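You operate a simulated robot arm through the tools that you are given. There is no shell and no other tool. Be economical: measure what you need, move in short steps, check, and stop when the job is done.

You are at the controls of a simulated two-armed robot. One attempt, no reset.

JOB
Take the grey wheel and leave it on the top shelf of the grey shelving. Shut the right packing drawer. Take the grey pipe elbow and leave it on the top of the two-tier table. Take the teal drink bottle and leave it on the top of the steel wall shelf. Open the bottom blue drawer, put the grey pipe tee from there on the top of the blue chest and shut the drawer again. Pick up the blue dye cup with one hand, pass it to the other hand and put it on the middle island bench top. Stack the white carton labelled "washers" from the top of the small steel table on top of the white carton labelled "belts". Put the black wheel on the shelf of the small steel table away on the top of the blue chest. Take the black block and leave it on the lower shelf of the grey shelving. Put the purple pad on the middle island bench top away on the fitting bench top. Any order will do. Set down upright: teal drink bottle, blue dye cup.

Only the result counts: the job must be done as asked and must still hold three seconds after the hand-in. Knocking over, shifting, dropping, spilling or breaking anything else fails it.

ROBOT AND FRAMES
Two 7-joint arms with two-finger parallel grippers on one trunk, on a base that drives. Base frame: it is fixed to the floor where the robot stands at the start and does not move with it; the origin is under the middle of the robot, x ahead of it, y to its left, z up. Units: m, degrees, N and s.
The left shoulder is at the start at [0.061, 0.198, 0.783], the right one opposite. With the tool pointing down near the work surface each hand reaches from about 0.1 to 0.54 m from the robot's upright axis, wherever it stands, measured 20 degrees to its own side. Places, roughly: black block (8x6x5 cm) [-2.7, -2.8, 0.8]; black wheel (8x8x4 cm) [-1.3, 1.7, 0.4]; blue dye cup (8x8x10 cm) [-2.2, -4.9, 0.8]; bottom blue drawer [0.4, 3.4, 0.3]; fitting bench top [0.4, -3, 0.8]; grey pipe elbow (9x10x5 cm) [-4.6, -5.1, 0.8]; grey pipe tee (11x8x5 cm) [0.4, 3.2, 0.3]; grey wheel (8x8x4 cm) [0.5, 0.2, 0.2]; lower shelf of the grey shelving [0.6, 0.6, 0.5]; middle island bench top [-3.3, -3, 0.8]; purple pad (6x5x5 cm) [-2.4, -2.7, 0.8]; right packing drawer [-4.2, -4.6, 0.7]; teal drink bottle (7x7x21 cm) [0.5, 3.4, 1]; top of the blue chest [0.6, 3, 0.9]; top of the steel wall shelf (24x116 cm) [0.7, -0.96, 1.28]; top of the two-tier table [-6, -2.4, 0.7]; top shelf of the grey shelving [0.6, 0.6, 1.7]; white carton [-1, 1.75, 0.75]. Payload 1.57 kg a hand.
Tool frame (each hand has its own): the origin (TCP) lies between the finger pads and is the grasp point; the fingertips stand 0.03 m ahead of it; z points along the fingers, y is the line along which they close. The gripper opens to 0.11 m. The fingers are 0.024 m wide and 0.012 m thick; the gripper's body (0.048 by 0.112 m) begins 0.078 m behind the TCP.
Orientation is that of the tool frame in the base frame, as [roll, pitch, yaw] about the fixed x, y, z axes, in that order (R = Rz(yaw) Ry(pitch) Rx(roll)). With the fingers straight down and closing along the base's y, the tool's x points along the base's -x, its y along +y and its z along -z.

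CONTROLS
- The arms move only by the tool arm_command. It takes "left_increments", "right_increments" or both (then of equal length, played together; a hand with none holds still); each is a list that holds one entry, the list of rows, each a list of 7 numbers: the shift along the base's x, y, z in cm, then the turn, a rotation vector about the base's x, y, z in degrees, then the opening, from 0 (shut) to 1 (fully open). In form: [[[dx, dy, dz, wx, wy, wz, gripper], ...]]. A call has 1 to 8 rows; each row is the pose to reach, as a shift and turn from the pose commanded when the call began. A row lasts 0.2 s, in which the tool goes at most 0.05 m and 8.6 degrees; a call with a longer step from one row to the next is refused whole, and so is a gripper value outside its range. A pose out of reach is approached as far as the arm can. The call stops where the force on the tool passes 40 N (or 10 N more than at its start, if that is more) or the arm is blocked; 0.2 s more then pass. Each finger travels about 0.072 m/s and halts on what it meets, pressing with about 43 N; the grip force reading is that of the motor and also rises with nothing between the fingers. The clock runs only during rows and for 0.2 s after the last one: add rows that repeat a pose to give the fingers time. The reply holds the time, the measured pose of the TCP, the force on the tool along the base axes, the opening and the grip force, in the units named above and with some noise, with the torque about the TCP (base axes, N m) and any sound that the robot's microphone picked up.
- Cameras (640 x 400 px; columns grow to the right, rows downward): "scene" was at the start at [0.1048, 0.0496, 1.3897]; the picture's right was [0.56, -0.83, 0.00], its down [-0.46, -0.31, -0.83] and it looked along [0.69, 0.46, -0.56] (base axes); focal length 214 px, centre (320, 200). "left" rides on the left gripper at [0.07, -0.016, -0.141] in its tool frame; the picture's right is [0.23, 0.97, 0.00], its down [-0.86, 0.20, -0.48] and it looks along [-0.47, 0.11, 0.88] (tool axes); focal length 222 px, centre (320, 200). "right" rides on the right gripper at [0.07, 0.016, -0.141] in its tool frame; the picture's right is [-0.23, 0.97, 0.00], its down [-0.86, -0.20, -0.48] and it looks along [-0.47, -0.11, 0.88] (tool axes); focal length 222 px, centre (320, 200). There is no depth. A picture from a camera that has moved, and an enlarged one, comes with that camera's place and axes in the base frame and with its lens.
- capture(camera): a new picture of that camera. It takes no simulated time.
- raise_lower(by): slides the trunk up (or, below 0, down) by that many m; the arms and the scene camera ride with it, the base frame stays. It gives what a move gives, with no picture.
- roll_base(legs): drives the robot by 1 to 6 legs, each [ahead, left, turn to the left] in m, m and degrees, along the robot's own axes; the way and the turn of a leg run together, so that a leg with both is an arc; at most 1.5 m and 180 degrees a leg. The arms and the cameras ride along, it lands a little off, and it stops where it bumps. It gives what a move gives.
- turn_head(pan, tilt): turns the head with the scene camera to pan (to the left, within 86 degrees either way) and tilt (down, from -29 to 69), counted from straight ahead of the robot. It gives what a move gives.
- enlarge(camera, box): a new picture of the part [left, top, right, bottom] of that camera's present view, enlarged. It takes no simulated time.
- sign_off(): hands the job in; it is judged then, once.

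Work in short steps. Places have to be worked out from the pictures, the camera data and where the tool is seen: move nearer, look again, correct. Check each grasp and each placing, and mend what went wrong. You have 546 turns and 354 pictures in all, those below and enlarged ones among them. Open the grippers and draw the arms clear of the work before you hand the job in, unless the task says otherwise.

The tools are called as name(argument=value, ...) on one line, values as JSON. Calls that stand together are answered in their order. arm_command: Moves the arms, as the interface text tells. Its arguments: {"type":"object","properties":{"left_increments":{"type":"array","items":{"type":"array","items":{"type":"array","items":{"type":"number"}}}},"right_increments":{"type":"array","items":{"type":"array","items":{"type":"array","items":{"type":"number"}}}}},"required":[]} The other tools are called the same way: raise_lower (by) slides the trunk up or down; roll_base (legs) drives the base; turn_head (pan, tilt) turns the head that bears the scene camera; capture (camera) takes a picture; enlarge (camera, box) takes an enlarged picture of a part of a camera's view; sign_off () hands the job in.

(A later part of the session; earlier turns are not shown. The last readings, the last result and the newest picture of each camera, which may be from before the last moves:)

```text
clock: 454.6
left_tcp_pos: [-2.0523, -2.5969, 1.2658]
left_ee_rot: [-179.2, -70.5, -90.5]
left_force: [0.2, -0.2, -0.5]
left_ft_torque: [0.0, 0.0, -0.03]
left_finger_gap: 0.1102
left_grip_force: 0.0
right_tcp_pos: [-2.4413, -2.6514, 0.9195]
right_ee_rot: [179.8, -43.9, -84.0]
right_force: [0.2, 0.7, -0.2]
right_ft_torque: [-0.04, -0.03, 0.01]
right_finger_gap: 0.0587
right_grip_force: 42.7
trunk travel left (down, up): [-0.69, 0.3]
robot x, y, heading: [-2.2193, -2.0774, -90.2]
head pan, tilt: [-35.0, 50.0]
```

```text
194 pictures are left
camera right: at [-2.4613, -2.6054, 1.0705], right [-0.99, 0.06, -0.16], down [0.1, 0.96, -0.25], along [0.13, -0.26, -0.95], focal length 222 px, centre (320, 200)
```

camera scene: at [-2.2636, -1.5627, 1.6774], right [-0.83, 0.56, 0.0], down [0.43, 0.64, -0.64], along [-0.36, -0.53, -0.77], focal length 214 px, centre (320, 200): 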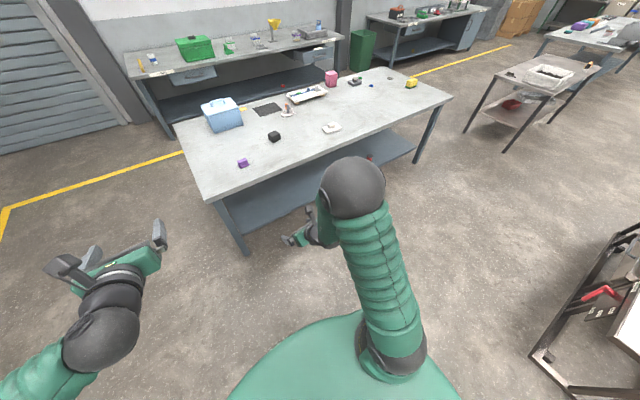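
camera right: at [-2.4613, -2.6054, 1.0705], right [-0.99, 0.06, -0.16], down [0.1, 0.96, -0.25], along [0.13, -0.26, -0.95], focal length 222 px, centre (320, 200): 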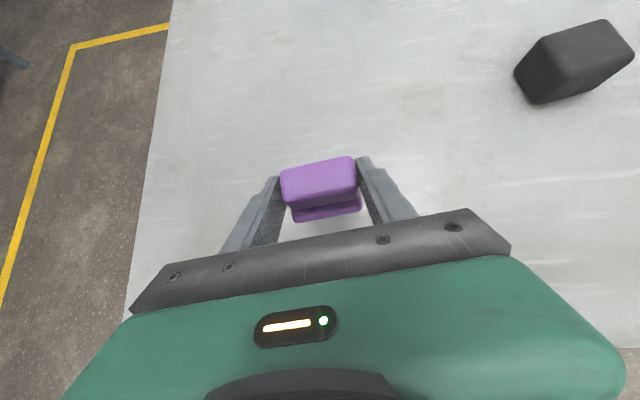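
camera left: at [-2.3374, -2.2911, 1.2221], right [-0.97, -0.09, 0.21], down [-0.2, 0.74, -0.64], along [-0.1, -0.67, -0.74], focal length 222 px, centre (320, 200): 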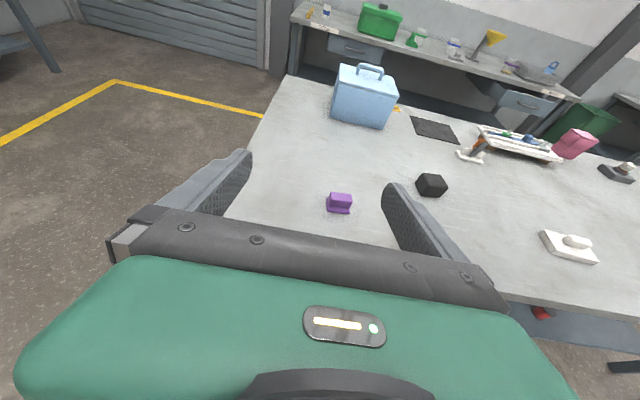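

The pad is held. Next the left hand takes the black block: I drive right 0.68 m and look.

arm_command(right_increments=[[[0, 1, 3, 0, 0, 0, 0], [0, 3, 5, 0, 0, 0, 0], [0, 5, 5, 0, 0, 0, 0]]])

roll_base(legs=[[0, -0.68, 0]])

arm_command(left_increments=[[[0, 0, -4, 0, 0, 0, 1], [0, 0, -8, 0, 0, 0, 1], [0, 0, -12, 0, 0, 0, 1], [0, 0, -16, 0, 0, 0, 1], [0, 0, -20, 0, 0, 0, 1]]])

capture(camera="left")

turn_head(pan=0, tilt=50)

capture(camera="scene")

```text
clock: 455.4
left_tcp_pos: [-2.052, -2.5965, 1.2662]
left_ee_rot: [-179.3, -70.4, -90.5]
left_force: [0.4, 0.7, -0.8]
left_ft_torque: [-0.04, 0.01, 0.0]
left_finger_gap: 0.11
left_grip_force: 0.1
right_tcp_pos: [-2.4408, -2.6035, 0.9667]
right_ee_rot: [179.8, -44.1, -84.0]
right_force: [0.0, 0.3, -1.0]
right_ft_torque: [-0.01, 0.03, -0.02]
right_finger_gap: 0.0588
right_grip_force: 43.2
trunk travel left (down, up): [-0.69, 0.3]
robot x, y, heading: [-2.2146, -2.0755, -89.8]
head pan, tilt: [-35.0, 50.0]
```

```text
clock: 459.1
left_tcp_pos: [-2.7222, -2.5969, 1.2653]
left_ee_rot: [-179.8, -70.4, -89.9]
left_force: [-0.6, 0.2, 0.1]
left_ft_torque: [-0.01, 0.02, -0.02]
left_finger_gap: 0.1104
left_grip_force: 0.1
right_tcp_pos: [-3.1126, -2.6003, 0.9675]
right_ee_rot: [179.5, -44.1, -83.8]
right_force: [0.6, -0.6, 0.4]
right_ft_torque: [0.01, 0.04, 0.01]
right_finger_gap: 0.0588
right_grip_force: 43.4
trunk travel left (down, up): [-0.69, 0.3]
robot x, y, heading: [-2.8921, -2.0744, -89.9]
head pan, tilt: [-35.0, 50.0]
```

```text
clock: 460.3
left_tcp_pos: [-2.7303, -2.6055, 1.0625]
left_ee_rot: [-179.2, -70.5, -90.6]
left_force: [0.4, -0.1, 0.6]
left_ft_torque: [0.0, 0.0, -0.01]
left_finger_gap: 0.1103
left_grip_force: 0.1
left hand out of reach, approached as far as the arm can: row 3, 4, 5
right_tcp_pos: [-3.1176, -2.5997, 0.9675]
right_ee_rot: [180.0, -44.1, -83.9]
right_force: [-0.7, 1.0, -0.5]
right_ft_torque: [-0.02, -0.01, -0.05]
right_finger_gap: 0.0587
right_grip_force: 43.2
trunk travel left (down, up): [-0.69, 0.3]
robot x, y, heading: [-2.894, -2.0737, -89.8]
head pan, tilt: [-35.0, 50.0]
```

```text
193 pictures are left
camera left: at [-2.7152, -2.4947, 1.1771], right [-0.97, -0.08, 0.21], down [-0.2, 0.74, -0.65], along [-0.1, -0.67, -0.73], focal length 222 px, centre (320, 200)
```

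left: 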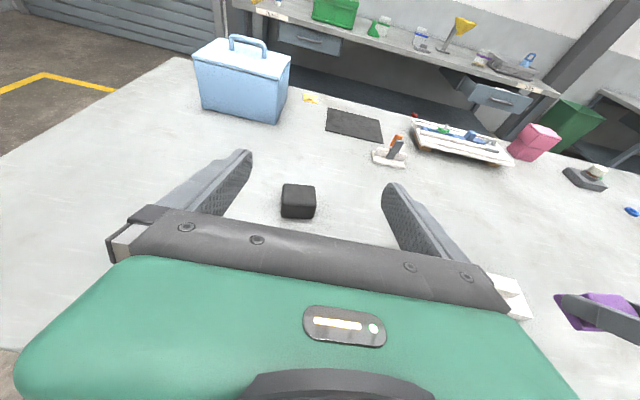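

```text
clock: 461.3
left_tcp_pos: [-2.7284, -2.6048, 1.0645]
left_ee_rot: [-179.3, -70.5, -90.5]
left_force: [-0.4, 0.3, -0.7]
left_ft_torque: [0.0, -0.02, -0.02]
left_finger_gap: 0.1101
left_grip_force: 0.0
right_tcp_pos: [-3.116, -2.6012, 0.9683]
right_ee_rot: [179.8, -44.2, -84.0]
right_force: [0.5, -1.0, -0.2]
right_ft_torque: [0.01, -0.02, -0.02]
right_finger_gap: 0.0585
right_grip_force: 42.6
trunk travel left (down, up): [-0.69, 0.3]
robot x, y, heading: [-2.8902, -2.0787, -89.8]
head pan, tilt: [0.0, 50.0]
```

```text
192 pictures are left
camera scene: at [-2.8906, -2.1881, 1.6774], right [-1.0, 0.0, 0.0], down [0.0, 0.77, -0.64], along [0.0, -0.64, -0.77], focal length 214 px, centre (320, 200)
```

scene: 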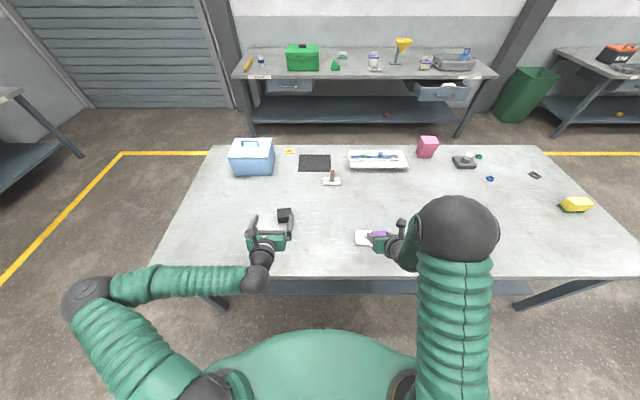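

The block reads (-2.717, -2.80). I reduce the left hand's tilt to 50° so it can go lower, then approach.

arm_command(left_increments=[[[0, 0, 0, 7, 0, 0, 1], [0, 0, 0, 14, 0, 0, 1], [0, -2, -2, 20, 0, 0, 1], [0, -4, -5, 20, 0, 0, 1], [0.5, -6, -8, 20, 0, 0, 1], [1, -8, -11, 20, 0, 0, 1]]])

capture(camera="left")

```text
clock: 462.7
left_tcp_pos: [-2.7184, -2.6879, 0.952]
left_ee_rot: [-179.5, -50.4, -90.3]
left_force: [0.3, -0.1, -0.4]
left_ft_torque: [-0.02, 0.0, 0.0]
left_finger_gap: 0.1099
left_grip_force: 0.0
right_tcp_pos: [-3.1167, -2.6025, 0.9668]
right_ee_rot: [179.8, -44.2, -83.9]
right_force: [0.6, 0.6, -0.6]
right_ft_torque: [0.03, 0.02, 0.01]
right_finger_gap: 0.0588
right_grip_force: 43.2
trunk travel left (down, up): [-0.69, 0.3]
robot x, y, heading: [-2.8893, -2.0767, -90.0]
head pan, tilt: [0.0, 50.0]
```

```text
191 pictures are left
camera left: at [-2.7026, -2.6237, 1.0968], right [-0.97, -0.15, 0.17], down [-0.2, 0.91, -0.36], along [-0.1, -0.38, -0.92], focal length 222 px, centre (320, 200)
```

left: 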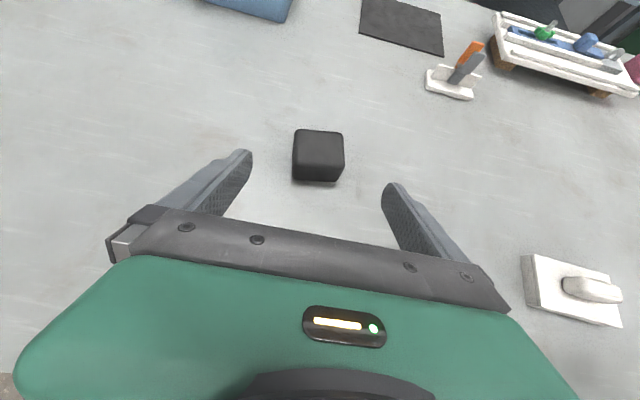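

Now straight along the tool axis around the block.

arm_command(left_increments=[[[0, -3, -2.5, 0, 0, 0, 1], [0, -6, -5, 0, 0, 0, 1], [0, -9, -8, 0, 0, 0, 1], [0, -11.3, -10.5, 0, 0, 0, 1]]])

capture(camera="left")

```text
clock: 463.7
left_tcp_pos: [-2.7178, -2.8006, 0.8511]
left_ee_rot: [-179.5, -50.4, -90.3]
left_force: [-0.8, 0.4, 0.0]
left_ft_torque: [-0.01, 0.01, -0.04]
left_finger_gap: 0.1099
left_grip_force: 0.0
right_tcp_pos: [-3.1172, -2.601, 0.9664]
right_ee_rot: [179.9, -44.2, -84.1]
right_force: [0.4, 0.0, -0.4]
right_ft_torque: [0.05, 0.03, -0.02]
right_finger_gap: 0.0587
right_grip_force: 43.3
trunk travel left (down, up): [-0.69, 0.3]
robot x, y, heading: [-2.8915, -2.0751, -90.0]
head pan, tilt: [0.0, 50.0]
```

```text
190 pictures are left
camera left: at [-2.7026, -2.7349, 0.9949], right [-0.97, -0.15, 0.17], down [-0.2, 0.91, -0.36], along [-0.1, -0.38, -0.92], focal length 222 px, centre (320, 200)
```

left: 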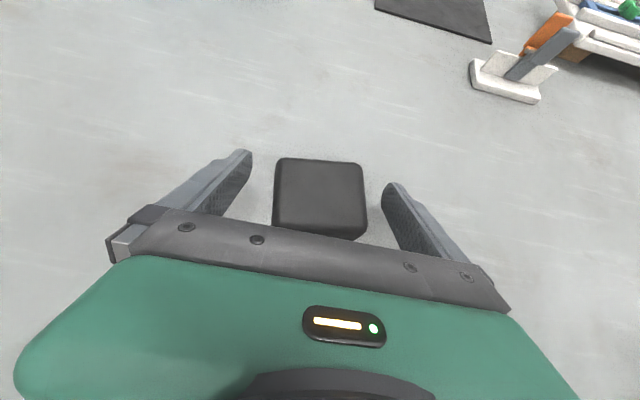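

Well placed. I lower 1.5 cm, close and lift.

arm_command(left_increments=[[[0, 0, -0.8, 0, 0, 0, 1], [0, 0, -1.6, 0, 0, 0, 1]]])

arm_command(left_increments=[[[0, 0, 0, 0, 0, 0, 0.7], [0, 0, 0, 0, 0, 0, 0.3], [0, 0, 0, 0, 0, 0, 0], [0, 0, 0, 0, 0, 0, 0], [0, 0, 0, 0, 0, 0, 0]]])

arm_command(left_increments=[[[0, 0, 3, 0, 0, 0, 0], [0, 0, 7, 0, 0, 0, 0], [0, 0, 11, 0, 0, 0, 0], [0, 3, 14, 0, 0, 0, 0], [0, 7, 16, 0, 0, 0, 0]]])

capture(camera="left")

```text
clock: 464.3
left_tcp_pos: [-2.7187, -2.7975, 0.8325]
left_ee_rot: [-179.6, -50.4, -90.3]
left_force: [-0.7, -1.3, 0.0]
left_ft_torque: [0.01, -0.03, 0.01]
left_finger_gap: 0.11
left_grip_force: 0.0
right_tcp_pos: [-3.1172, -2.6015, 0.9668]
right_ee_rot: [179.8, -44.2, -84.0]
right_force: [-0.2, 0.0, 0.3]
right_ft_torque: [-0.01, 0.0, 0.06]
right_finger_gap: 0.0587
right_grip_force: 42.8
trunk travel left (down, up): [-0.69, 0.3]
robot x, y, heading: [-2.8953, -2.0758, -89.9]
head pan, tilt: [0.0, 50.0]
```

```text
clock: 465.5
left_tcp_pos: [-2.7196, -2.7982, 0.8333]
left_ee_rot: [-179.5, -50.5, -90.3]
left_force: [0.7, 2.2, 0.5]
left_ft_torque: [-0.01, -0.12, 0.1]
left_finger_gap: 0.0769
left_grip_force: 42.7
right_tcp_pos: [-3.1173, -2.5999, 0.9683]
right_ee_rot: [179.9, -44.2, -84.0]
right_force: [-0.7, 0.4, 0.4]
right_ft_torque: [0.0, 0.02, -0.01]
right_finger_gap: 0.0587
right_grip_force: 42.9
trunk travel left (down, up): [-0.69, 0.3]
robot x, y, heading: [-2.8902, -2.0775, -89.9]
head pan, tilt: [0.0, 50.0]
```

```text
clock: 466.7
left_tcp_pos: [-2.7202, -2.7249, 0.9948]
left_ee_rot: [-179.5, -50.5, -90.2]
left_force: [-0.3, 0.5, -1.9]
left_ft_torque: [-0.01, 0.0, 0.02]
left_finger_gap: 0.0764
left_grip_force: 43.2
right_tcp_pos: [-3.1162, -2.5991, 0.9685]
right_ee_rot: [179.8, -44.3, -84.0]
right_force: [0.5, 0.0, -0.5]
right_ft_torque: [0.01, -0.02, -0.02]
right_finger_gap: 0.0589
right_grip_force: 43.0
trunk travel left (down, up): [-0.69, 0.3]
robot x, y, heading: [-2.8917, -2.0776, -90.1]
head pan, tilt: [0.0, 50.0]
```

```text
189 pictures are left
camera left: at [-2.705, -2.6601, 1.1386], right [-0.97, -0.15, 0.17], down [-0.2, 0.91, -0.36], along [-0.1, -0.38, -0.92], focal length 222 px, centre (320, 200)
```

left: 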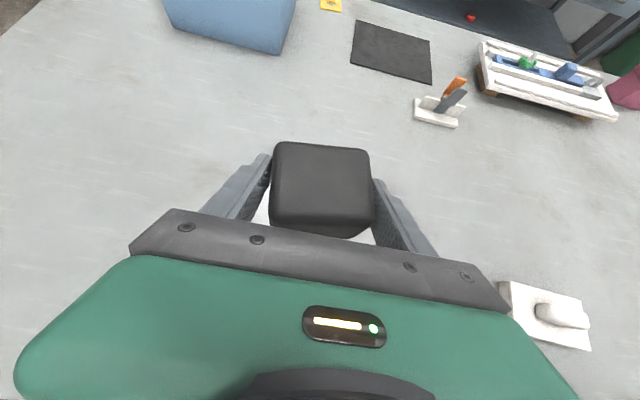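

Both objects are held. I drive round to the fitting bench: back up, turn east, and go along.

roll_base(legs=[[-0.6, 0, 0], [0, 0, 90], [1.3, 0, 0], [0, -0.4, 0]])

turn_head(pan=0, tilt=30)

capture(camera="scene")

```text
clock: 482.1
left_tcp_pos: [-0.9246, -1.7167, 0.9932]
left_ee_rot: [-179.7, -50.5, -0.3]
left_force: [-0.3, -0.5, -2.0]
left_ft_torque: [-0.01, 0.03, -0.02]
left_finger_gap: 0.0697
left_grip_force: 42.7
right_tcp_pos: [-1.0525, -2.1129, 0.9687]
right_ee_rot: [179.7, -44.2, 5.9]
right_force: [0.1, 1.0, -0.9]
right_ft_torque: [-0.02, -0.04, 0.01]
right_finger_gap: 0.0587
right_grip_force: 43.2
trunk travel left (down, up): [-0.69, 0.3]
robot x, y, heading: [-1.5775, -1.8885, -0.2]
head pan, tilt: [0.0, 50.0]
```

```text
clock: 483.0
left_tcp_pos: [-0.9255, -1.7176, 0.9947]
left_ee_rot: [-179.6, -50.6, -0.5]
left_force: [0.2, 0.0, -2.7]
left_ft_torque: [-0.01, 0.02, 0.01]
left_finger_gap: 0.0697
left_grip_force: 43.1
right_tcp_pos: [-1.0544, -2.1146, 0.9681]
right_ee_rot: [179.8, -44.3, 5.8]
right_force: [-0.3, -0.2, -1.1]
right_ft_torque: [0.01, 0.02, -0.04]
right_finger_gap: 0.0586
right_grip_force: 42.7
trunk travel left (down, up): [-0.69, 0.3]
robot x, y, heading: [-1.5774, -1.889, -0.2]
head pan, tilt: [0.0, 30.0]
```

```text
188 pictures are left
camera scene: at [-1.4506, -1.8875, 1.7067], right [0.0, -1.0, 0.0], down [-0.5, 0.0, -0.86], along [0.86, 0.0, -0.5], focal length 214 px, centre (320, 200)
```

scene: 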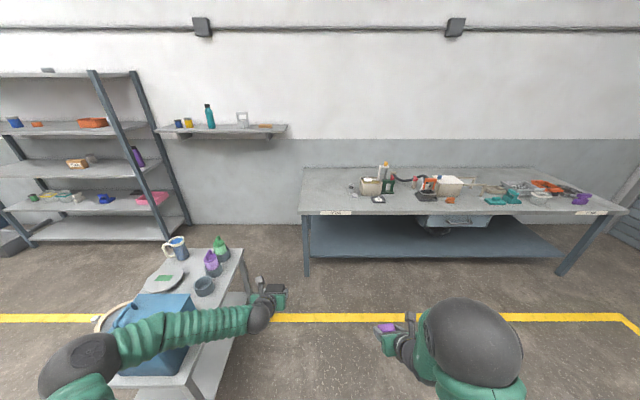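

The fitting bench's near end (y -1.75 to -2.1) is free. I drive to bring the right hand over its front there.

roll_base(legs=[[0, 0.06, 0], [0.9, 0, 0]])

capture(camera="scene")

capture(camera="right")

```text
clock: 488.4
left_tcp_pos: [-0.0098, -1.6386, 0.994]
left_ee_rot: [-179.5, -50.6, 0.8]
left_force: [-0.4, 1.1, -2.2]
left_ft_torque: [-0.01, 0.02, 0.02]
left_finger_gap: 0.0695
left_grip_force: 43.0
right_tcp_pos: [-0.1303, -2.0376, 0.9684]
right_ee_rot: [179.8, -44.3, 7.1]
right_force: [0.4, -0.4, -0.1]
right_ft_torque: [0.0, 0.02, -0.02]
right_finger_gap: 0.0585
right_grip_force: 42.8
trunk travel left (down, up): [-0.69, 0.3]
robot x, y, heading: [-0.6555, -1.8245, 0.9]
head pan, tilt: [0.0, 30.0]
```

```text
187 pictures are left
camera scene: at [-0.5323, -1.8188, 1.7069], right [0.02, -1.0, 0.0], down [-0.5, -0.01, -0.86], along [0.86, 0.01, -0.5], focal length 214 px, centre (320, 200)
```

scene: 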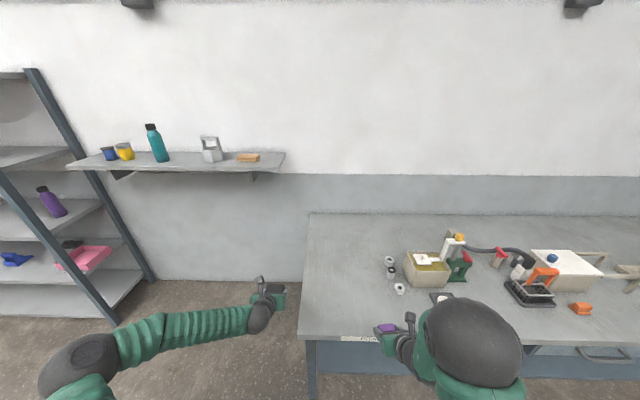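

```text
186 pictures are left
camera right: at [-0.1752, -2.0594, 1.1204], right [-0.04, -0.99, -0.16], down [-0.96, 0.08, -0.26], along [0.27, 0.14, -0.95], focal length 222 px, centre (320, 200)
```

right: 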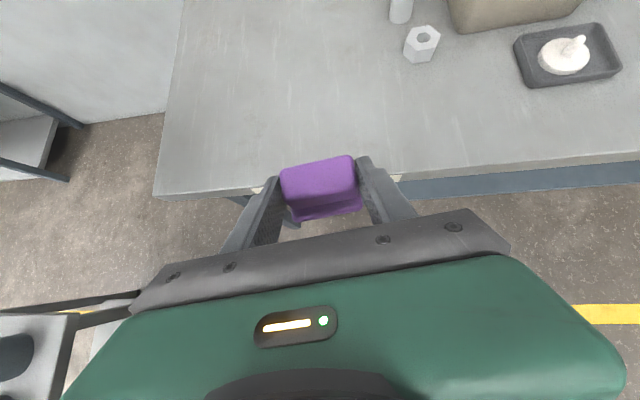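

I drive 0.22 m further in and shift the hand 6 cm away from the nut.

roll_base(legs=[[0.22, 0, -0.9]])

arm_command(right_increments=[[[0, 2, -2, 0, 0, 0, 0], [0, 4, -5, 0, 0, 0, 0], [0, 5, -8, 0, 0, 0, 0], [0, 5, -11, 0, 0, 0, 0]]])

capture(camera="right")

```text
clock: 490.0
left_tcp_pos: [0.2058, -1.647, 0.9971]
left_ee_rot: [-179.5, -50.6, -0.1]
left_force: [0.4, -0.9, -2.7]
left_ft_torque: [0.0, 0.01, -0.02]
left_finger_gap: 0.0698
left_grip_force: 43.4
right_tcp_pos: [0.0806, -2.0435, 0.9701]
right_ee_rot: [179.7, -44.5, 6.3]
right_force: [-0.6, -0.2, 0.3]
right_ft_torque: [0.01, -0.02, 0.0]
right_finger_gap: 0.0588
right_grip_force: 42.5
trunk travel left (down, up): [-0.69, 0.3]
robot x, y, heading: [-0.4431, -1.8208, 0.1]
head pan, tilt: [0.0, 30.0]
```

```text
clock: 491.2
left_tcp_pos: [0.2042, -1.6499, 0.9965]
left_ee_rot: [-179.3, -50.9, -0.3]
left_force: [0.9, -0.6, -1.9]
left_ft_torque: [0.0, -0.01, 0.0]
left_finger_gap: 0.0695
left_grip_force: 43.0
right_tcp_pos: [0.0915, -2.0315, 0.878]
right_ee_rot: [-177.6, -46.9, -0.8]
right_force: [-0.2, -0.1, -1.4]
right_ft_torque: [0.03, 0.01, 0.02]
right_finger_gap: 0.0586
right_grip_force: 43.1
trunk travel left (down, up): [-0.69, 0.3]
robot x, y, heading: [-0.442, -1.8201, -0.1]
head pan, tilt: [0.0, 30.0]
stopped in row 4 (right hand): the arm was blocked; the commanded pose is now the measured one
```

```text
185 pictures are left
camera right: at [0.0366, -2.0525, 1.0263], right [-0.14, -0.97, -0.19], down [-0.94, 0.19, -0.29], along [0.32, 0.14, -0.94], focal length 222 px, centre (320, 200)
```

right: 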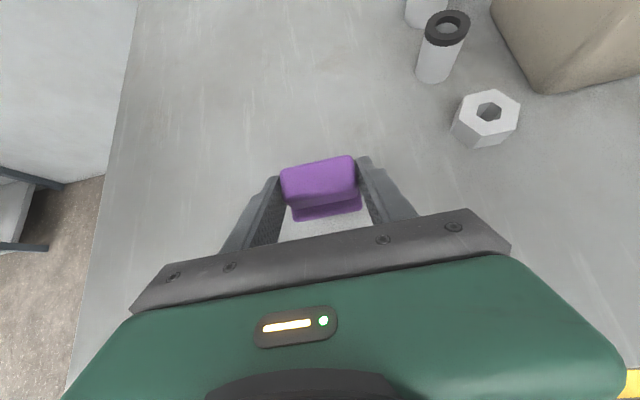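

This spot is fine (nut 15 cm away). I lower until the pad touches.

arm_command(right_increments=[[[0, 0, -1, 0, 0, 0, 0], [0, 0, -2, 0, 0, 0, 0], [0, 0, -3, 0, 0, 0, 0]]])

arm_command(right_increments=[[[0, 0, -0.4, 0, 0, 0, 0], [0, 0, -0.8, 0, 0, 0, 0], [0, 0, -1.2, 0, 0, 0, 0], [0, 0, -1.6, 0, 0, 0, 0]]])

```text
clock: 491.8
left_tcp_pos: [0.2026, -1.6491, 0.9953]
left_ee_rot: [-179.3, -50.9, -0.2]
left_force: [-0.1, 0.0, -2.3]
left_ft_torque: [0.0, -0.03, -0.04]
left_finger_gap: 0.0696
left_grip_force: 42.6
right_tcp_pos: [0.1043, -2.1273, 0.9008]
right_ee_rot: [-170.1, -51.2, -21.2]
right_force: [-0.5, -0.1, -1.8]
right_ft_torque: [0.0, -0.04, 0.03]
right_finger_gap: 0.0587
right_grip_force: 42.9
right hand out of reach, approached as far as the arm can: row 2
trunk travel left (down, up): [-0.69, 0.3]
robot x, y, heading: [-0.4425, -1.8228, 0.2]
head pan, tilt: [0.0, 30.0]
stopped in row 2 (right hand): the arm was blocked; the commanded pose is now the measured one
```

```text
clock: 492.8
left_tcp_pos: [0.2027, -1.649, 0.9977]
left_ee_rot: [-179.3, -50.9, -0.1]
left_force: [0.1, -0.8, -1.9]
left_ft_torque: [-0.01, 0.03, 0.01]
left_finger_gap: 0.0695
left_grip_force: 42.9
right_tcp_pos: [0.1018, -2.1292, 0.8993]
right_ee_rot: [-170.6, -51.0, -20.6]
right_force: [0.7, 0.5, -1.0]
right_ft_torque: [0.01, -0.02, 0.04]
right_finger_gap: 0.0586
right_grip_force: 43.5
right hand out of reach, approached as far as the arm can: row 1, 2, 3, 4
trunk travel left (down, up): [-0.69, 0.3]
robot x, y, heading: [-0.4404, -1.8175, 0.1]
head pan, tilt: [0.0, 30.0]
```

The hand drifted toward the nut. I back the base 6 cm so it is clear, and look.

roll_base(legs=[[-0.06, 0, 0]])

capture(camera="right")

enlarge(camera="scene", box=[280, 200, 540, 400])

```text
clock: 493.8
left_tcp_pos: [0.1462, -1.647, 0.9945]
left_ee_rot: [-179.4, -50.6, -0.2]
left_force: [0.2, 0.1, -2.9]
left_ft_torque: [-0.02, 0.02, -0.01]
left_finger_gap: 0.0697
left_grip_force: 42.9
right_tcp_pos: [0.0455, -2.1288, 0.8985]
right_ee_rot: [-170.8, -50.8, -20.7]
right_force: [0.3, 0.1, -0.5]
right_ft_torque: [0.0, -0.02, 0.0]
right_finger_gap: 0.0587
right_grip_force: 42.9
trunk travel left (down, up): [-0.69, 0.3]
robot x, y, heading: [-0.5003, -1.8208, 0.2]
head pan, tilt: [0.0, 30.0]
```

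```text
184 pictures are left
camera right: at [-0.0247, -2.1437, 1.0393], right [-0.36, -0.89, -0.28], down [-0.83, 0.44, -0.34], along [0.43, 0.1, -0.9], focal length 222 px, centre (320, 200)
```

right: 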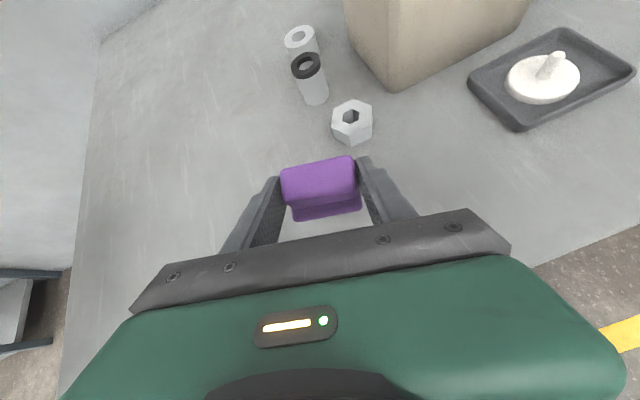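

```text
2.00 times, centred on (410, 300) of scene
camera zoom: at [-0.3659, -1.8199, 1.7057], right [0.0, -1.0, 0.0], down [-0.51, 0.0, -0.86], along [0.86, 0.0, -0.51], focal length 429 px, centre (140, 0)
```

zoom: 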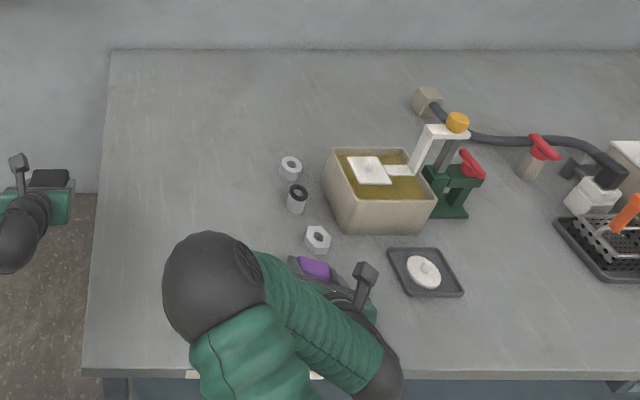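

I back off and re-pose the right hand to the posture that worked, then come back with the base shifted left instead.

roll_base(legs=[[-0.3, 0, 0]])

arm_command(right_increments=[[[0, 0, -2, 0, 0, 5, 0], [0, 0, -4, 0, 2, 10, 0], [0, 1, -6, 0, 4, 15, 0], [0, 2, -8, -4, 6, 20, 0], [0, 4, -10, -6, 6, 25, 0], [0, 6, -12, -6, 6, 27, 0], [0, 8, -14, -6, 6, 27, 0], [0, 8, -14, -6, 6, 27, 0]]])

capture(camera="scene")

```text
clock: 495.8
left_tcp_pos: [-0.1537, -1.6476, 0.9983]
left_ee_rot: [-179.4, -50.9, -0.3]
left_force: [-0.1, 0.8, -2.1]
left_ft_torque: [0.0, 0.03, 0.0]
left_finger_gap: 0.0695
left_grip_force: 43.1
right_tcp_pos: [-0.2551, -2.1322, 0.902]
right_ee_rot: [-170.5, -51.2, -21.0]
right_force: [-0.1, 0.6, -0.1]
right_ft_torque: [-0.04, 0.0, -0.02]
right_finger_gap: 0.0588
right_grip_force: 42.9
trunk travel left (down, up): [-0.69, 0.3]
robot x, y, heading: [-0.7923, -1.8256, 0.0]
head pan, tilt: [0.0, 30.0]
```

```text
clock: 497.6
left_tcp_pos: [-0.1574, -1.6479, 1.0018]
left_ee_rot: [-179.3, -51.2, -0.2]
left_force: [0.0, 0.5, -1.3]
left_ft_torque: [-0.03, 0.03, 0.02]
left_finger_gap: 0.0698
left_grip_force: 43.0
right_tcp_pos: [-0.2579, -2.0519, 0.7625]
right_ee_rot: [-180.0, -45.8, 13.1]
right_force: [0.1, -0.1, -0.5]
right_ft_torque: [-0.01, 0.04, -0.01]
right_finger_gap: 0.0588
right_grip_force: 42.9
trunk travel left (down, up): [-0.69, 0.3]
robot x, y, heading: [-0.7954, -1.819, -0.0]
head pan, tilt: [0.0, 30.0]
```

```text
182 pictures are left
camera scene: at [-0.6702, -1.821, 1.7068], right [0.0, -1.0, 0.0], down [-0.5, 0.0, -0.86], along [0.86, 0.0, -0.5], focal length 214 px, centre (320, 200)
```

scene: 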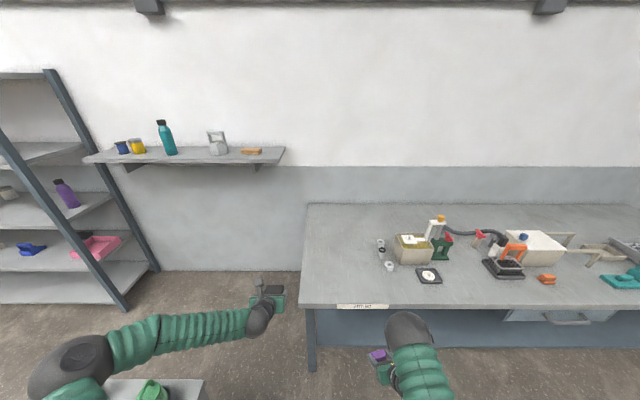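

Good posture again. I raise the trunk 0.14 m, shift left 6 cm and drive in; then I'll lower with the trunk.

raise_lower(by=0.14)

roll_base(legs=[[0, 0.06, 0], [0.34, 0, 0]])

capture(camera="right")

```text
clock: 499.3
left_tcp_pos: [-0.1556, -1.6483, 1.141]
left_ee_rot: [-179.4, -51.0, -0.1]
left_force: [0.6, -0.6, -1.7]
left_ft_torque: [0.01, 0.01, -0.04]
left_finger_gap: 0.0695
left_grip_force: 42.8
right_tcp_pos: [-0.2574, -2.0527, 0.9018]
right_ee_rot: [-179.9, -45.8, 13.1]
right_force: [-0.8, -0.6, -0.6]
right_ft_torque: [-0.02, -0.03, -0.04]
right_finger_gap: 0.0588
right_grip_force: 43.2
trunk travel left (down, up): [-0.83, 0.16]
robot x, y, heading: [-0.7953, -1.8214, 0.1]
head pan, tilt: [0.0, 30.0]
```

```text
clock: 502.1
left_tcp_pos: [0.186, -1.6106, 1.1447]
left_ee_rot: [-178.2, -51.3, -1.5]
left_force: [0.1, -1.3, -2.6]
left_ft_torque: [0.07, 0.04, 0.04]
left_finger_gap: 0.0695
left_grip_force: 42.5
right_tcp_pos: [0.0824, -2.011, 0.8997]
right_ee_rot: [-178.9, -46.0, 11.9]
right_force: [-0.1, -0.6, -0.7]
right_ft_torque: [0.08, 0.0, 0.06]
right_finger_gap: 0.0589
right_grip_force: 42.9
trunk travel left (down, up): [-0.83, 0.16]
robot x, y, heading: [-0.4524, -1.765, -0.0]
head pan, tilt: [0.0, 30.0]
```

```text
181 pictures are left
camera right: at [0.0363, -2.0413, 1.0492], right [0.06, -0.98, -0.18], down [-0.96, -0.01, -0.28], along [0.27, 0.19, -0.94], focal length 222 px, centre (320, 200)
```

right: 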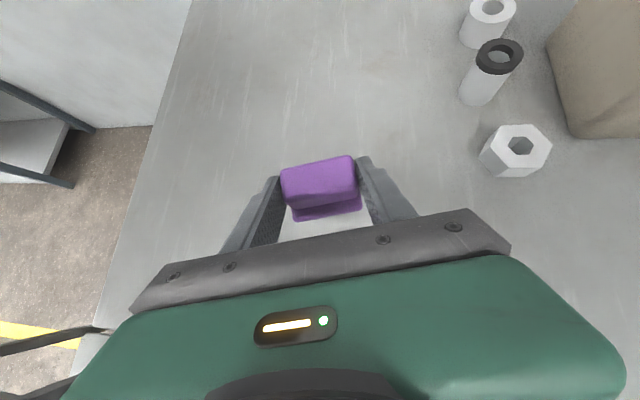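

Clear of the nut. I lower the trunk 5 cm, then more gently.

raise_lower(by=-0.05)

arm_command(right_increments=[[[0, 0, -0.4, 0, 0, 0, 0], [0, 0, -0.8, 0, 0, 0, 0], [0, 0, -1.2, 0, 0, 0, 0], [0, 0, -1.6, 0, 0, 0, 0]]])

```text
clock: 503.0
left_tcp_pos: [0.1874, -1.6033, 1.0941]
left_ee_rot: [-178.9, -51.4, -0.9]
left_force: [0.0, -0.6, -1.8]
left_ft_torque: [0.01, 0.01, 0.03]
left_finger_gap: 0.0698
left_grip_force: 42.9
right_tcp_pos: [0.0846, -2.0054, 0.851]
right_ee_rot: [-179.6, -46.0, 12.3]
right_force: [-0.8, -0.5, -0.7]
right_ft_torque: [0.03, -0.02, 0.01]
right_finger_gap: 0.0588
right_grip_force: 43.2
trunk travel left (down, up): [-0.78, 0.21]
robot x, y, heading: [-0.4512, -1.7677, -0.1]
head pan, tilt: [0.0, 30.0]
```

```text
clock: 504.0
left_tcp_pos: [0.1855, -1.5931, 1.0916]
left_ee_rot: [-179.4, -51.4, -0.5]
left_force: [-0.1, 0.2, -1.4]
left_ft_torque: [-0.02, 0.02, -0.01]
left_finger_gap: 0.0696
left_grip_force: 42.4
right_tcp_pos: [0.083, -1.998, 0.8383]
right_ee_rot: [179.9, -45.9, 12.9]
right_force: [0.1, -1.5, 7.5]
right_ft_torque: [-0.07, 0.1, 0.02]
right_finger_gap: 0.0588
right_grip_force: 42.8
trunk travel left (down, up): [-0.78, 0.21]
robot x, y, heading: [-0.4481, -1.7639, -0.2]
head pan, tilt: [0.0, 30.0]
```

Contact. I open the fingers and raise the trunk to withdraw.

arm_command(right_increments=[[[0, 0, 0, 0, 0, 0, 0.4], [0, 0, 0, 0, 0, 0, 0.8], [0, 0, 0, 0, 0, 0, 0.9], [0, 0, 0, 0, 0, 0, 0.9]]])

raise_lower(by=0.1)

capture(camera="right")

```text
clock: 505.0
left_tcp_pos: [0.1866, -1.5943, 1.0923]
left_ee_rot: [-179.5, -51.3, -0.5]
left_force: [-1.1, 0.1, -2.9]
left_ft_torque: [0.0, 0.01, 0.0]
left_finger_gap: 0.0694
left_grip_force: 42.9
right_tcp_pos: [0.084, -1.9973, 0.8373]
right_ee_rot: [179.9, -45.8, 12.7]
right_force: [0.3, -0.3, -1.1]
right_ft_torque: [-0.01, -0.03, -0.04]
right_finger_gap: 0.099
right_grip_force: 0.0
trunk travel left (down, up): [-0.78, 0.21]
robot x, y, heading: [-0.4478, -1.7645, -0.0]
head pan, tilt: [0.0, 30.0]
```

```text
clock: 506.4
left_tcp_pos: [0.187, -1.5943, 1.1912]
left_ee_rot: [-179.4, -51.3, -0.6]
left_force: [0.1, 0.3, -2.4]
left_ft_torque: [0.0, 0.03, 0.01]
left_finger_gap: 0.0694
left_grip_force: 43.0
right_tcp_pos: [0.0841, -1.9984, 0.9368]
right_ee_rot: [-179.9, -45.7, 12.8]
right_force: [-0.6, -0.5, 0.6]
right_ft_torque: [0.0, 0.01, 0.01]
right_finger_gap: 0.0988
right_grip_force: 0.0
trunk travel left (down, up): [-0.88, 0.11]
robot x, y, heading: [-0.4512, -1.7642, -0.4]
head pan, tilt: [0.0, 30.0]
```

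```text
180 pictures are left
camera right: at [0.037, -2.0267, 1.0861], right [0.06, -0.98, -0.16], down [-0.96, -0.01, -0.28], along [0.27, 0.17, -0.95], focal length 222 px, centre (320, 200)
```

right: 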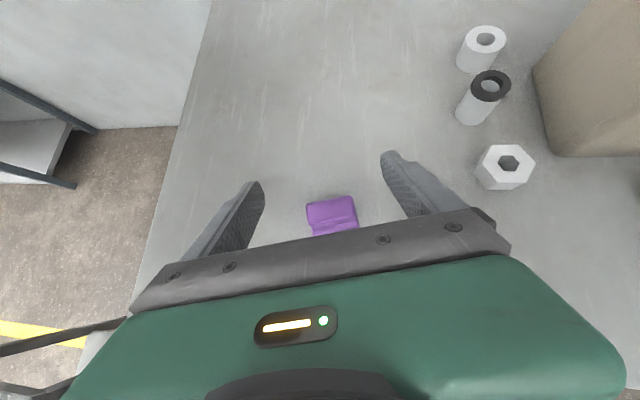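

The pad stands on the fitting bench. I head for the grey shelving with the block: raise a bit, back away west, turn north and drive.

raise_lower(by=0.1)

roll_base(legs=[[-1.1, 0, 0], [0, 0, 90], [1.2, 0, 0], [0.6, 0, 0]])

roll_base(legs=[[0, 0, -90]])

turn_head(pan=0, tilt=40)

capture(camera="scene")

```text
clock: 507.7
left_tcp_pos: [0.1867, -1.595, 1.2924]
left_ee_rot: [-179.4, -51.3, -0.6]
left_force: [-0.4, 0.2, -1.9]
left_ft_torque: [0.02, 0.01, 0.02]
left_finger_gap: 0.0698
left_grip_force: 42.7
right_tcp_pos: [0.0842, -1.9997, 1.0376]
right_ee_rot: [179.9, -45.8, 12.7]
right_force: [1.3, 0.3, 0.4]
right_ft_torque: [-0.04, -0.01, 0.0]
right_finger_gap: 0.0989
right_grip_force: 0.1
trunk travel left (down, up): [-0.98, 0.01]
robot x, y, heading: [-0.4487, -1.7599, -0.2]
head pan, tilt: [0.0, 30.0]
```

```text
clock: 525.8
left_tcp_pos: [-1.7651, 0.6657, 1.293]
left_ee_rot: [-179.3, -51.5, 91.1]
left_force: [0.3, 0.1, -1.5]
left_ft_torque: [-0.02, -0.04, -0.02]
left_finger_gap: 0.0698
left_grip_force: 42.7
right_tcp_pos: [-1.3576, 0.5766, 1.0379]
right_ee_rot: [-180.0, -45.9, 104.5]
right_force: [-1.0, -0.7, 0.0]
right_ft_torque: [0.02, -0.01, 0.0]
right_finger_gap: 0.099
right_grip_force: 0.1
trunk travel left (down, up): [-0.98, 0.01]
robot x, y, heading: [-1.5734, 0.033, 91.5]
head pan, tilt: [0.0, 30.0]
```

```text
clock: 530.0
left_tcp_pos: [-0.946, 0.2331, 1.2934]
left_ee_rot: [-179.3, -51.4, 1.8]
left_force: [-0.5, -0.7, -2.2]
left_ft_torque: [-0.04, 0.0, 0.01]
left_finger_gap: 0.0698
left_grip_force: 42.8
right_tcp_pos: [-1.0322, -0.1777, 1.0379]
right_ee_rot: [179.9, -46.0, 15.2]
right_force: [0.1, -0.1, -0.6]
right_ft_torque: [-0.01, 0.03, -0.03]
right_finger_gap: 0.099
right_grip_force: 0.3
trunk travel left (down, up): [-0.98, 0.01]
robot x, y, heading: [-1.5716, 0.0362, 2.0]
head pan, tilt: [0.0, 30.0]
```

```text
clock: 530.7
left_tcp_pos: [-0.9483, 0.2317, 1.2944]
left_ee_rot: [-179.3, -51.5, 1.8]
left_force: [-0.3, -0.1, -2.1]
left_ft_torque: [-0.02, -0.01, 0.03]
left_finger_gap: 0.0694
left_grip_force: 42.9
right_tcp_pos: [-1.0347, -0.1754, 1.0381]
right_ee_rot: [179.9, -46.0, 15.1]
right_force: [-0.1, -0.2, 0.4]
right_ft_torque: [0.01, -0.01, 0.02]
right_finger_gap: 0.0993
right_grip_force: 0.1
trunk travel left (down, up): [-0.98, 0.01]
robot x, y, heading: [-1.5772, 0.034, 2.1]
head pan, tilt: [0.0, 40.0]
```

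```text
179 pictures are left
camera scene: at [-1.454, 0.0399, 1.9815], right [0.04, -1.0, 0.0], down [-0.64, -0.02, -0.76], along [0.76, 0.03, -0.64], focal length 214 px, centre (320, 200)
```

scene: 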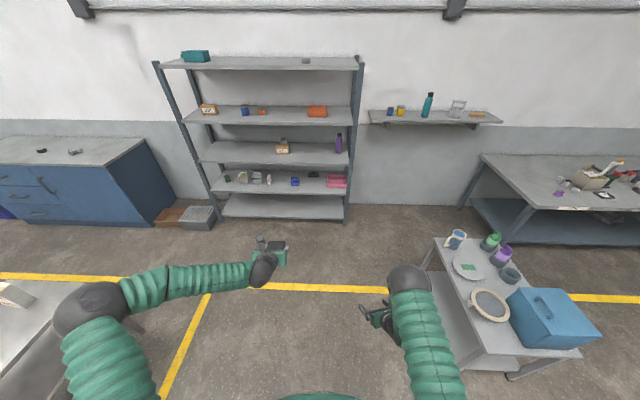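

Everything looks undisturbed. I draw the right hand back 15 cm, then lower the trunk 0.7 m.

arm_command(right_increments=[[[-3, 0, 1, 0, 0, 0, 1], [-6, 0, 2, 0, 0, 0, 1], [-9, 0, 4, 0, 0, 0, 1], [-12, 0, 6, 0, 0, 0, 1], [-15, 0, 8, 0, 0, 0, 1]]])

raise_lower(by=-0.4)

raise_lower(by=-0.27)

roll_base(legs=[[1.0, 0.04, -2]])

capture(camera="scene")

capture(camera="left")

```text
clock: 531.9
left_tcp_pos: [-0.9489, 0.2307, 1.295]
left_ee_rot: [-179.3, -51.6, 1.8]
left_force: [-0.6, 0.1, -2.2]
left_ft_torque: [-0.04, 0.02, -0.01]
left_finger_gap: 0.0697
left_grip_force: 43.3
right_tcp_pos: [-1.1849, -0.1789, 1.1189]
right_ee_rot: [179.9, -46.1, 15.1]
right_force: [0.6, 0.8, -0.5]
right_ft_torque: [0.02, -0.01, -0.02]
right_finger_gap: 0.11
right_grip_force: 0.1
trunk travel left (down, up): [-0.98, 0.01]
robot x, y, heading: [-1.5753, 0.0352, 2.5]
head pan, tilt: [0.0, 40.0]
```

```text
clock: 535.7
left_tcp_pos: [-0.9496, 0.2314, 0.8955]
left_ee_rot: [-179.2, -51.5, 1.7]
left_force: [-0.4, 1.2, -2.5]
left_ft_torque: [0.01, 0.0, 0.04]
left_finger_gap: 0.07
left_grip_force: 42.6
right_tcp_pos: [-1.1837, -0.1781, 0.7184]
right_ee_rot: [179.9, -46.0, 15.0]
right_force: [0.1, 0.0, 0.1]
right_ft_torque: [-0.01, 0.01, -0.02]
right_finger_gap: 0.11
right_grip_force: 0.2
trunk travel left (down, up): [-0.58, 0.41]
robot x, y, heading: [-1.571, 0.0344, 1.7]
head pan, tilt: [0.0, 40.0]
```

```text
clock: 538.5
left_tcp_pos: [-0.9498, 0.2296, 0.6252]
left_ee_rot: [-179.3, -51.5, 1.8]
left_force: [-0.1, 0.3, -2.7]
left_ft_torque: [-0.02, 0.0, -0.01]
left_finger_gap: 0.0696
left_grip_force: 43.7
right_tcp_pos: [-1.1844, -0.178, 0.447]
right_ee_rot: [179.9, -46.0, 15.1]
right_force: [0.4, -0.1, -0.4]
right_ft_torque: [-0.03, -0.01, 0.01]
right_finger_gap: 0.1099
right_grip_force: 0.1
trunk travel left (down, up): [-0.31, 0.68]
robot x, y, heading: [-1.5765, 0.0378, 1.9]
head pan, tilt: [0.0, 40.0]
```

```text
clock: 543.7
left_tcp_pos: [0.0571, 0.2446, 0.6242]
left_ee_rot: [-179.4, -51.5, -1.5]
left_force: [0.8, 0.3, -2.1]
left_ft_torque: [-0.01, 0.01, 0.01]
left_finger_gap: 0.0695
left_grip_force: 43.0
right_tcp_pos: [-0.2013, -0.1509, 0.4487]
right_ee_rot: [179.9, -45.9, 11.9]
right_force: [0.4, 1.0, -0.4]
right_ft_torque: [0.03, -0.01, 0.01]
right_finger_gap: 0.1099
right_grip_force: 0.2
trunk travel left (down, up): [-0.31, 0.68]
robot x, y, heading: [-0.5799, 0.0833, -0.9]
head pan, tilt: [0.0, 40.0]
```

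```text
178 pictures are left
camera scene: at [-0.4609, 0.0817, 1.3114], right [-0.02, -1.0, 0.0], down [-0.64, 0.01, -0.76], along [0.76, -0.02, -0.65], focal length 214 px, centre (320, 200)
```

scene: 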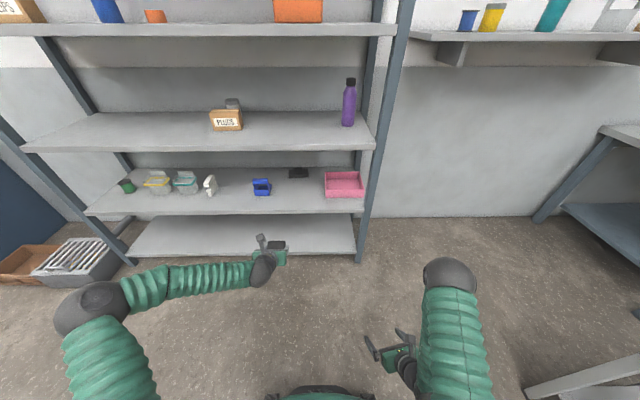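

```text
177 pictures are left
camera left: at [-0.0111, 0.2605, 0.7677], right [0.12, -0.98, 0.17], down [-0.91, -0.18, -0.37], along [0.4, -0.11, -0.91], focal length 222 px, centre (320, 200)
```

left: 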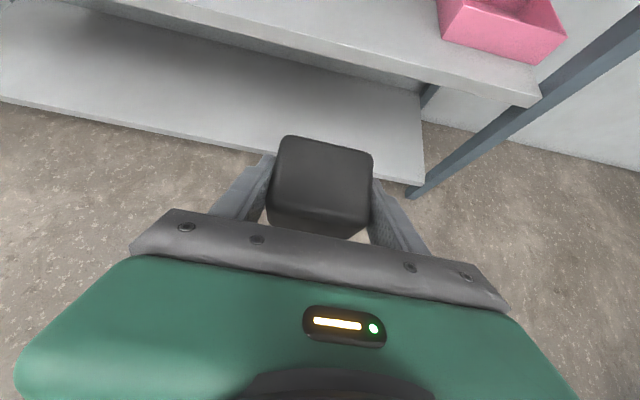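

The lower shelf's top is at about z 0.51 and the spot at y ≈ 0.24 is free. I drive 0.42 m in and lower the block.

roll_base(legs=[[0.42, 0, 0.9]])

capture(camera="left")

arm_command(left_increments=[[[0, 0, -2, 0, 0, 0, 0], [0, 0, -4, 0, 0, 0, 0], [0, 0, -5.5, 0, 0, 0, 0]]])

arm_command(left_increments=[[[0, 0, -0.4, 0, 0, 0, 0], [0, 0, -0.8, 0, 0, 0, 0], [0, 0, -1.2, 0, 0, 0, 0], [0, 0, -1.6, 0, 0, 0, 0], [0, 0, -2, 0, 0, 0, 0]]])

```text
clock: 546.3
left_tcp_pos: [0.4796, 0.2371, 0.6242]
left_ee_rot: [-179.3, -51.5, -1.4]
left_force: [-0.1, 0.4, -2.3]
left_ft_torque: [-0.02, 0.02, 0.03]
left_finger_gap: 0.0697
left_grip_force: 43.4
right_tcp_pos: [0.2223, -0.1592, 0.4485]
right_ee_rot: [179.9, -45.9, 12.0]
right_force: [0.3, -1.0, -0.1]
right_ft_torque: [-0.02, 0.01, -0.01]
right_finger_gap: 0.1099
right_grip_force: 0.1
trunk travel left (down, up): [-0.31, 0.68]
robot x, y, heading: [-0.1566, 0.0796, -1.1]
head pan, tilt: [0.0, 40.0]
```

```text
176 pictures are left
camera left: at [0.4113, 0.2534, 0.7683], right [0.13, -0.98, 0.17], down [-0.91, -0.18, -0.37], along [0.4, -0.11, -0.91], focal length 222 px, centre (320, 200)
```

left: 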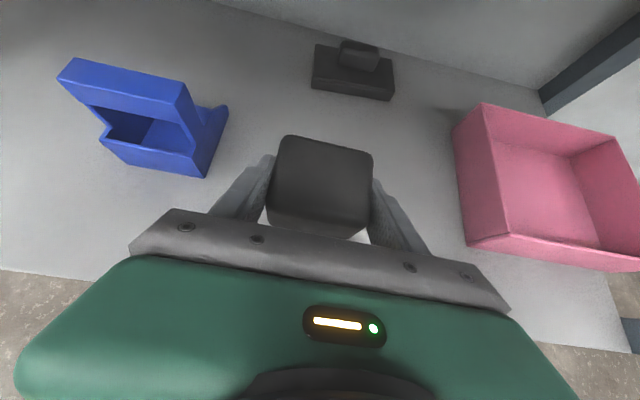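

```text
clock: 547.1
left_tcp_pos: [0.4774, 0.2377, 0.5696]
left_ee_rot: [-179.3, -51.6, -1.4]
left_force: [0.7, -0.1, -2.0]
left_ft_torque: [0.01, 0.01, -0.01]
left_finger_gap: 0.0694
left_grip_force: 43.1
right_tcp_pos: [0.2224, -0.1592, 0.4492]
right_ee_rot: [179.8, -46.1, 11.9]
right_force: [-1.3, -0.2, -0.4]
right_ft_torque: [-0.05, 0.01, -0.01]
right_finger_gap: 0.1101
right_grip_force: 0.1
trunk travel left (down, up): [-0.31, 0.68]
robot x, y, heading: [-0.1548, 0.0789, -0.9]
head pan, tilt: [0.0, 40.0]
```

```text
clock: 548.3
left_tcp_pos: [0.4786, 0.2374, 0.5551]
left_ee_rot: [-179.4, -52.0, -1.4]
left_force: [-3.5, 1.7, 13.5]
left_ft_torque: [-0.47, 0.52, -0.21]
left_finger_gap: 0.0698
left_grip_force: 43.2
right_tcp_pos: [0.2203, -0.1588, 0.4509]
right_ee_rot: [179.9, -46.2, 12.0]
right_force: [-0.9, -0.4, -0.5]
right_ft_torque: [0.02, -0.02, 0.02]
right_finger_gap: 0.1103
right_grip_force: 0.1
trunk travel left (down, up): [-0.31, 0.68]
robot x, y, heading: [-0.1521, 0.0784, -1.3]
head pan, tilt: [0.0, 40.0]
```

Contact. I open and withdraw along the tool axis.

arm_command(left_increments=[[[0, 0, 0.3, 0, 0, 0, 0.4], [0, 0, 0.3, 0, 0, 0, 0.8], [0, 0, 0.3, 0, 0, 0, 1], [0, 0, 0.3, 0, 0, 0, 1], [-3, 0, 2.5, 0, 0, 0, 1], [-6, 0, 5, 0, 0, 0, 1], [-9, 0, 7, 0, 0, 0, 1]]])

capture(camera="left")

```text
clock: 549.9
left_tcp_pos: [0.3854, 0.2362, 0.6245]
left_ee_rot: [-179.4, -51.8, -1.4]
left_force: [0.0, 0.1, 0.6]
left_ft_torque: [0.04, 0.0, -0.01]
left_finger_gap: 0.1101
left_grip_force: 0.1
right_tcp_pos: [0.2215, -0.1584, 0.4504]
right_ee_rot: [179.9, -46.1, 12.0]
right_force: [0.0, 0.6, -0.2]
right_ft_torque: [-0.01, 0.0, -0.01]
right_finger_gap: 0.11
right_grip_force: 0.0
trunk travel left (down, up): [-0.31, 0.68]
robot x, y, heading: [-0.1574, 0.0778, -0.9]
head pan, tilt: [0.0, 40.0]
```

```text
175 pictures are left
camera left: at [0.3171, 0.2523, 0.768], right [0.13, -0.98, 0.17], down [-0.91, -0.18, -0.38], along [0.4, -0.11, -0.91], focal length 222 px, centre (320, 200)
```

left: 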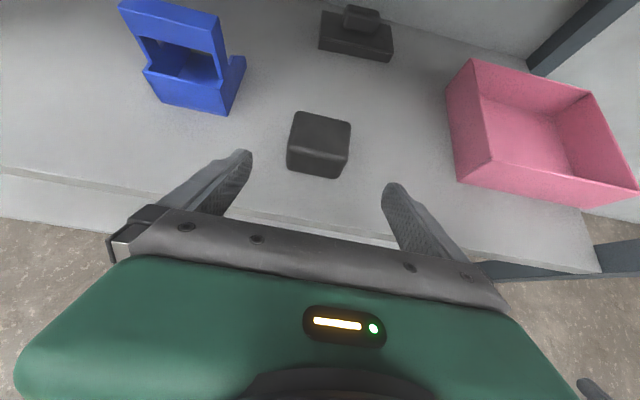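

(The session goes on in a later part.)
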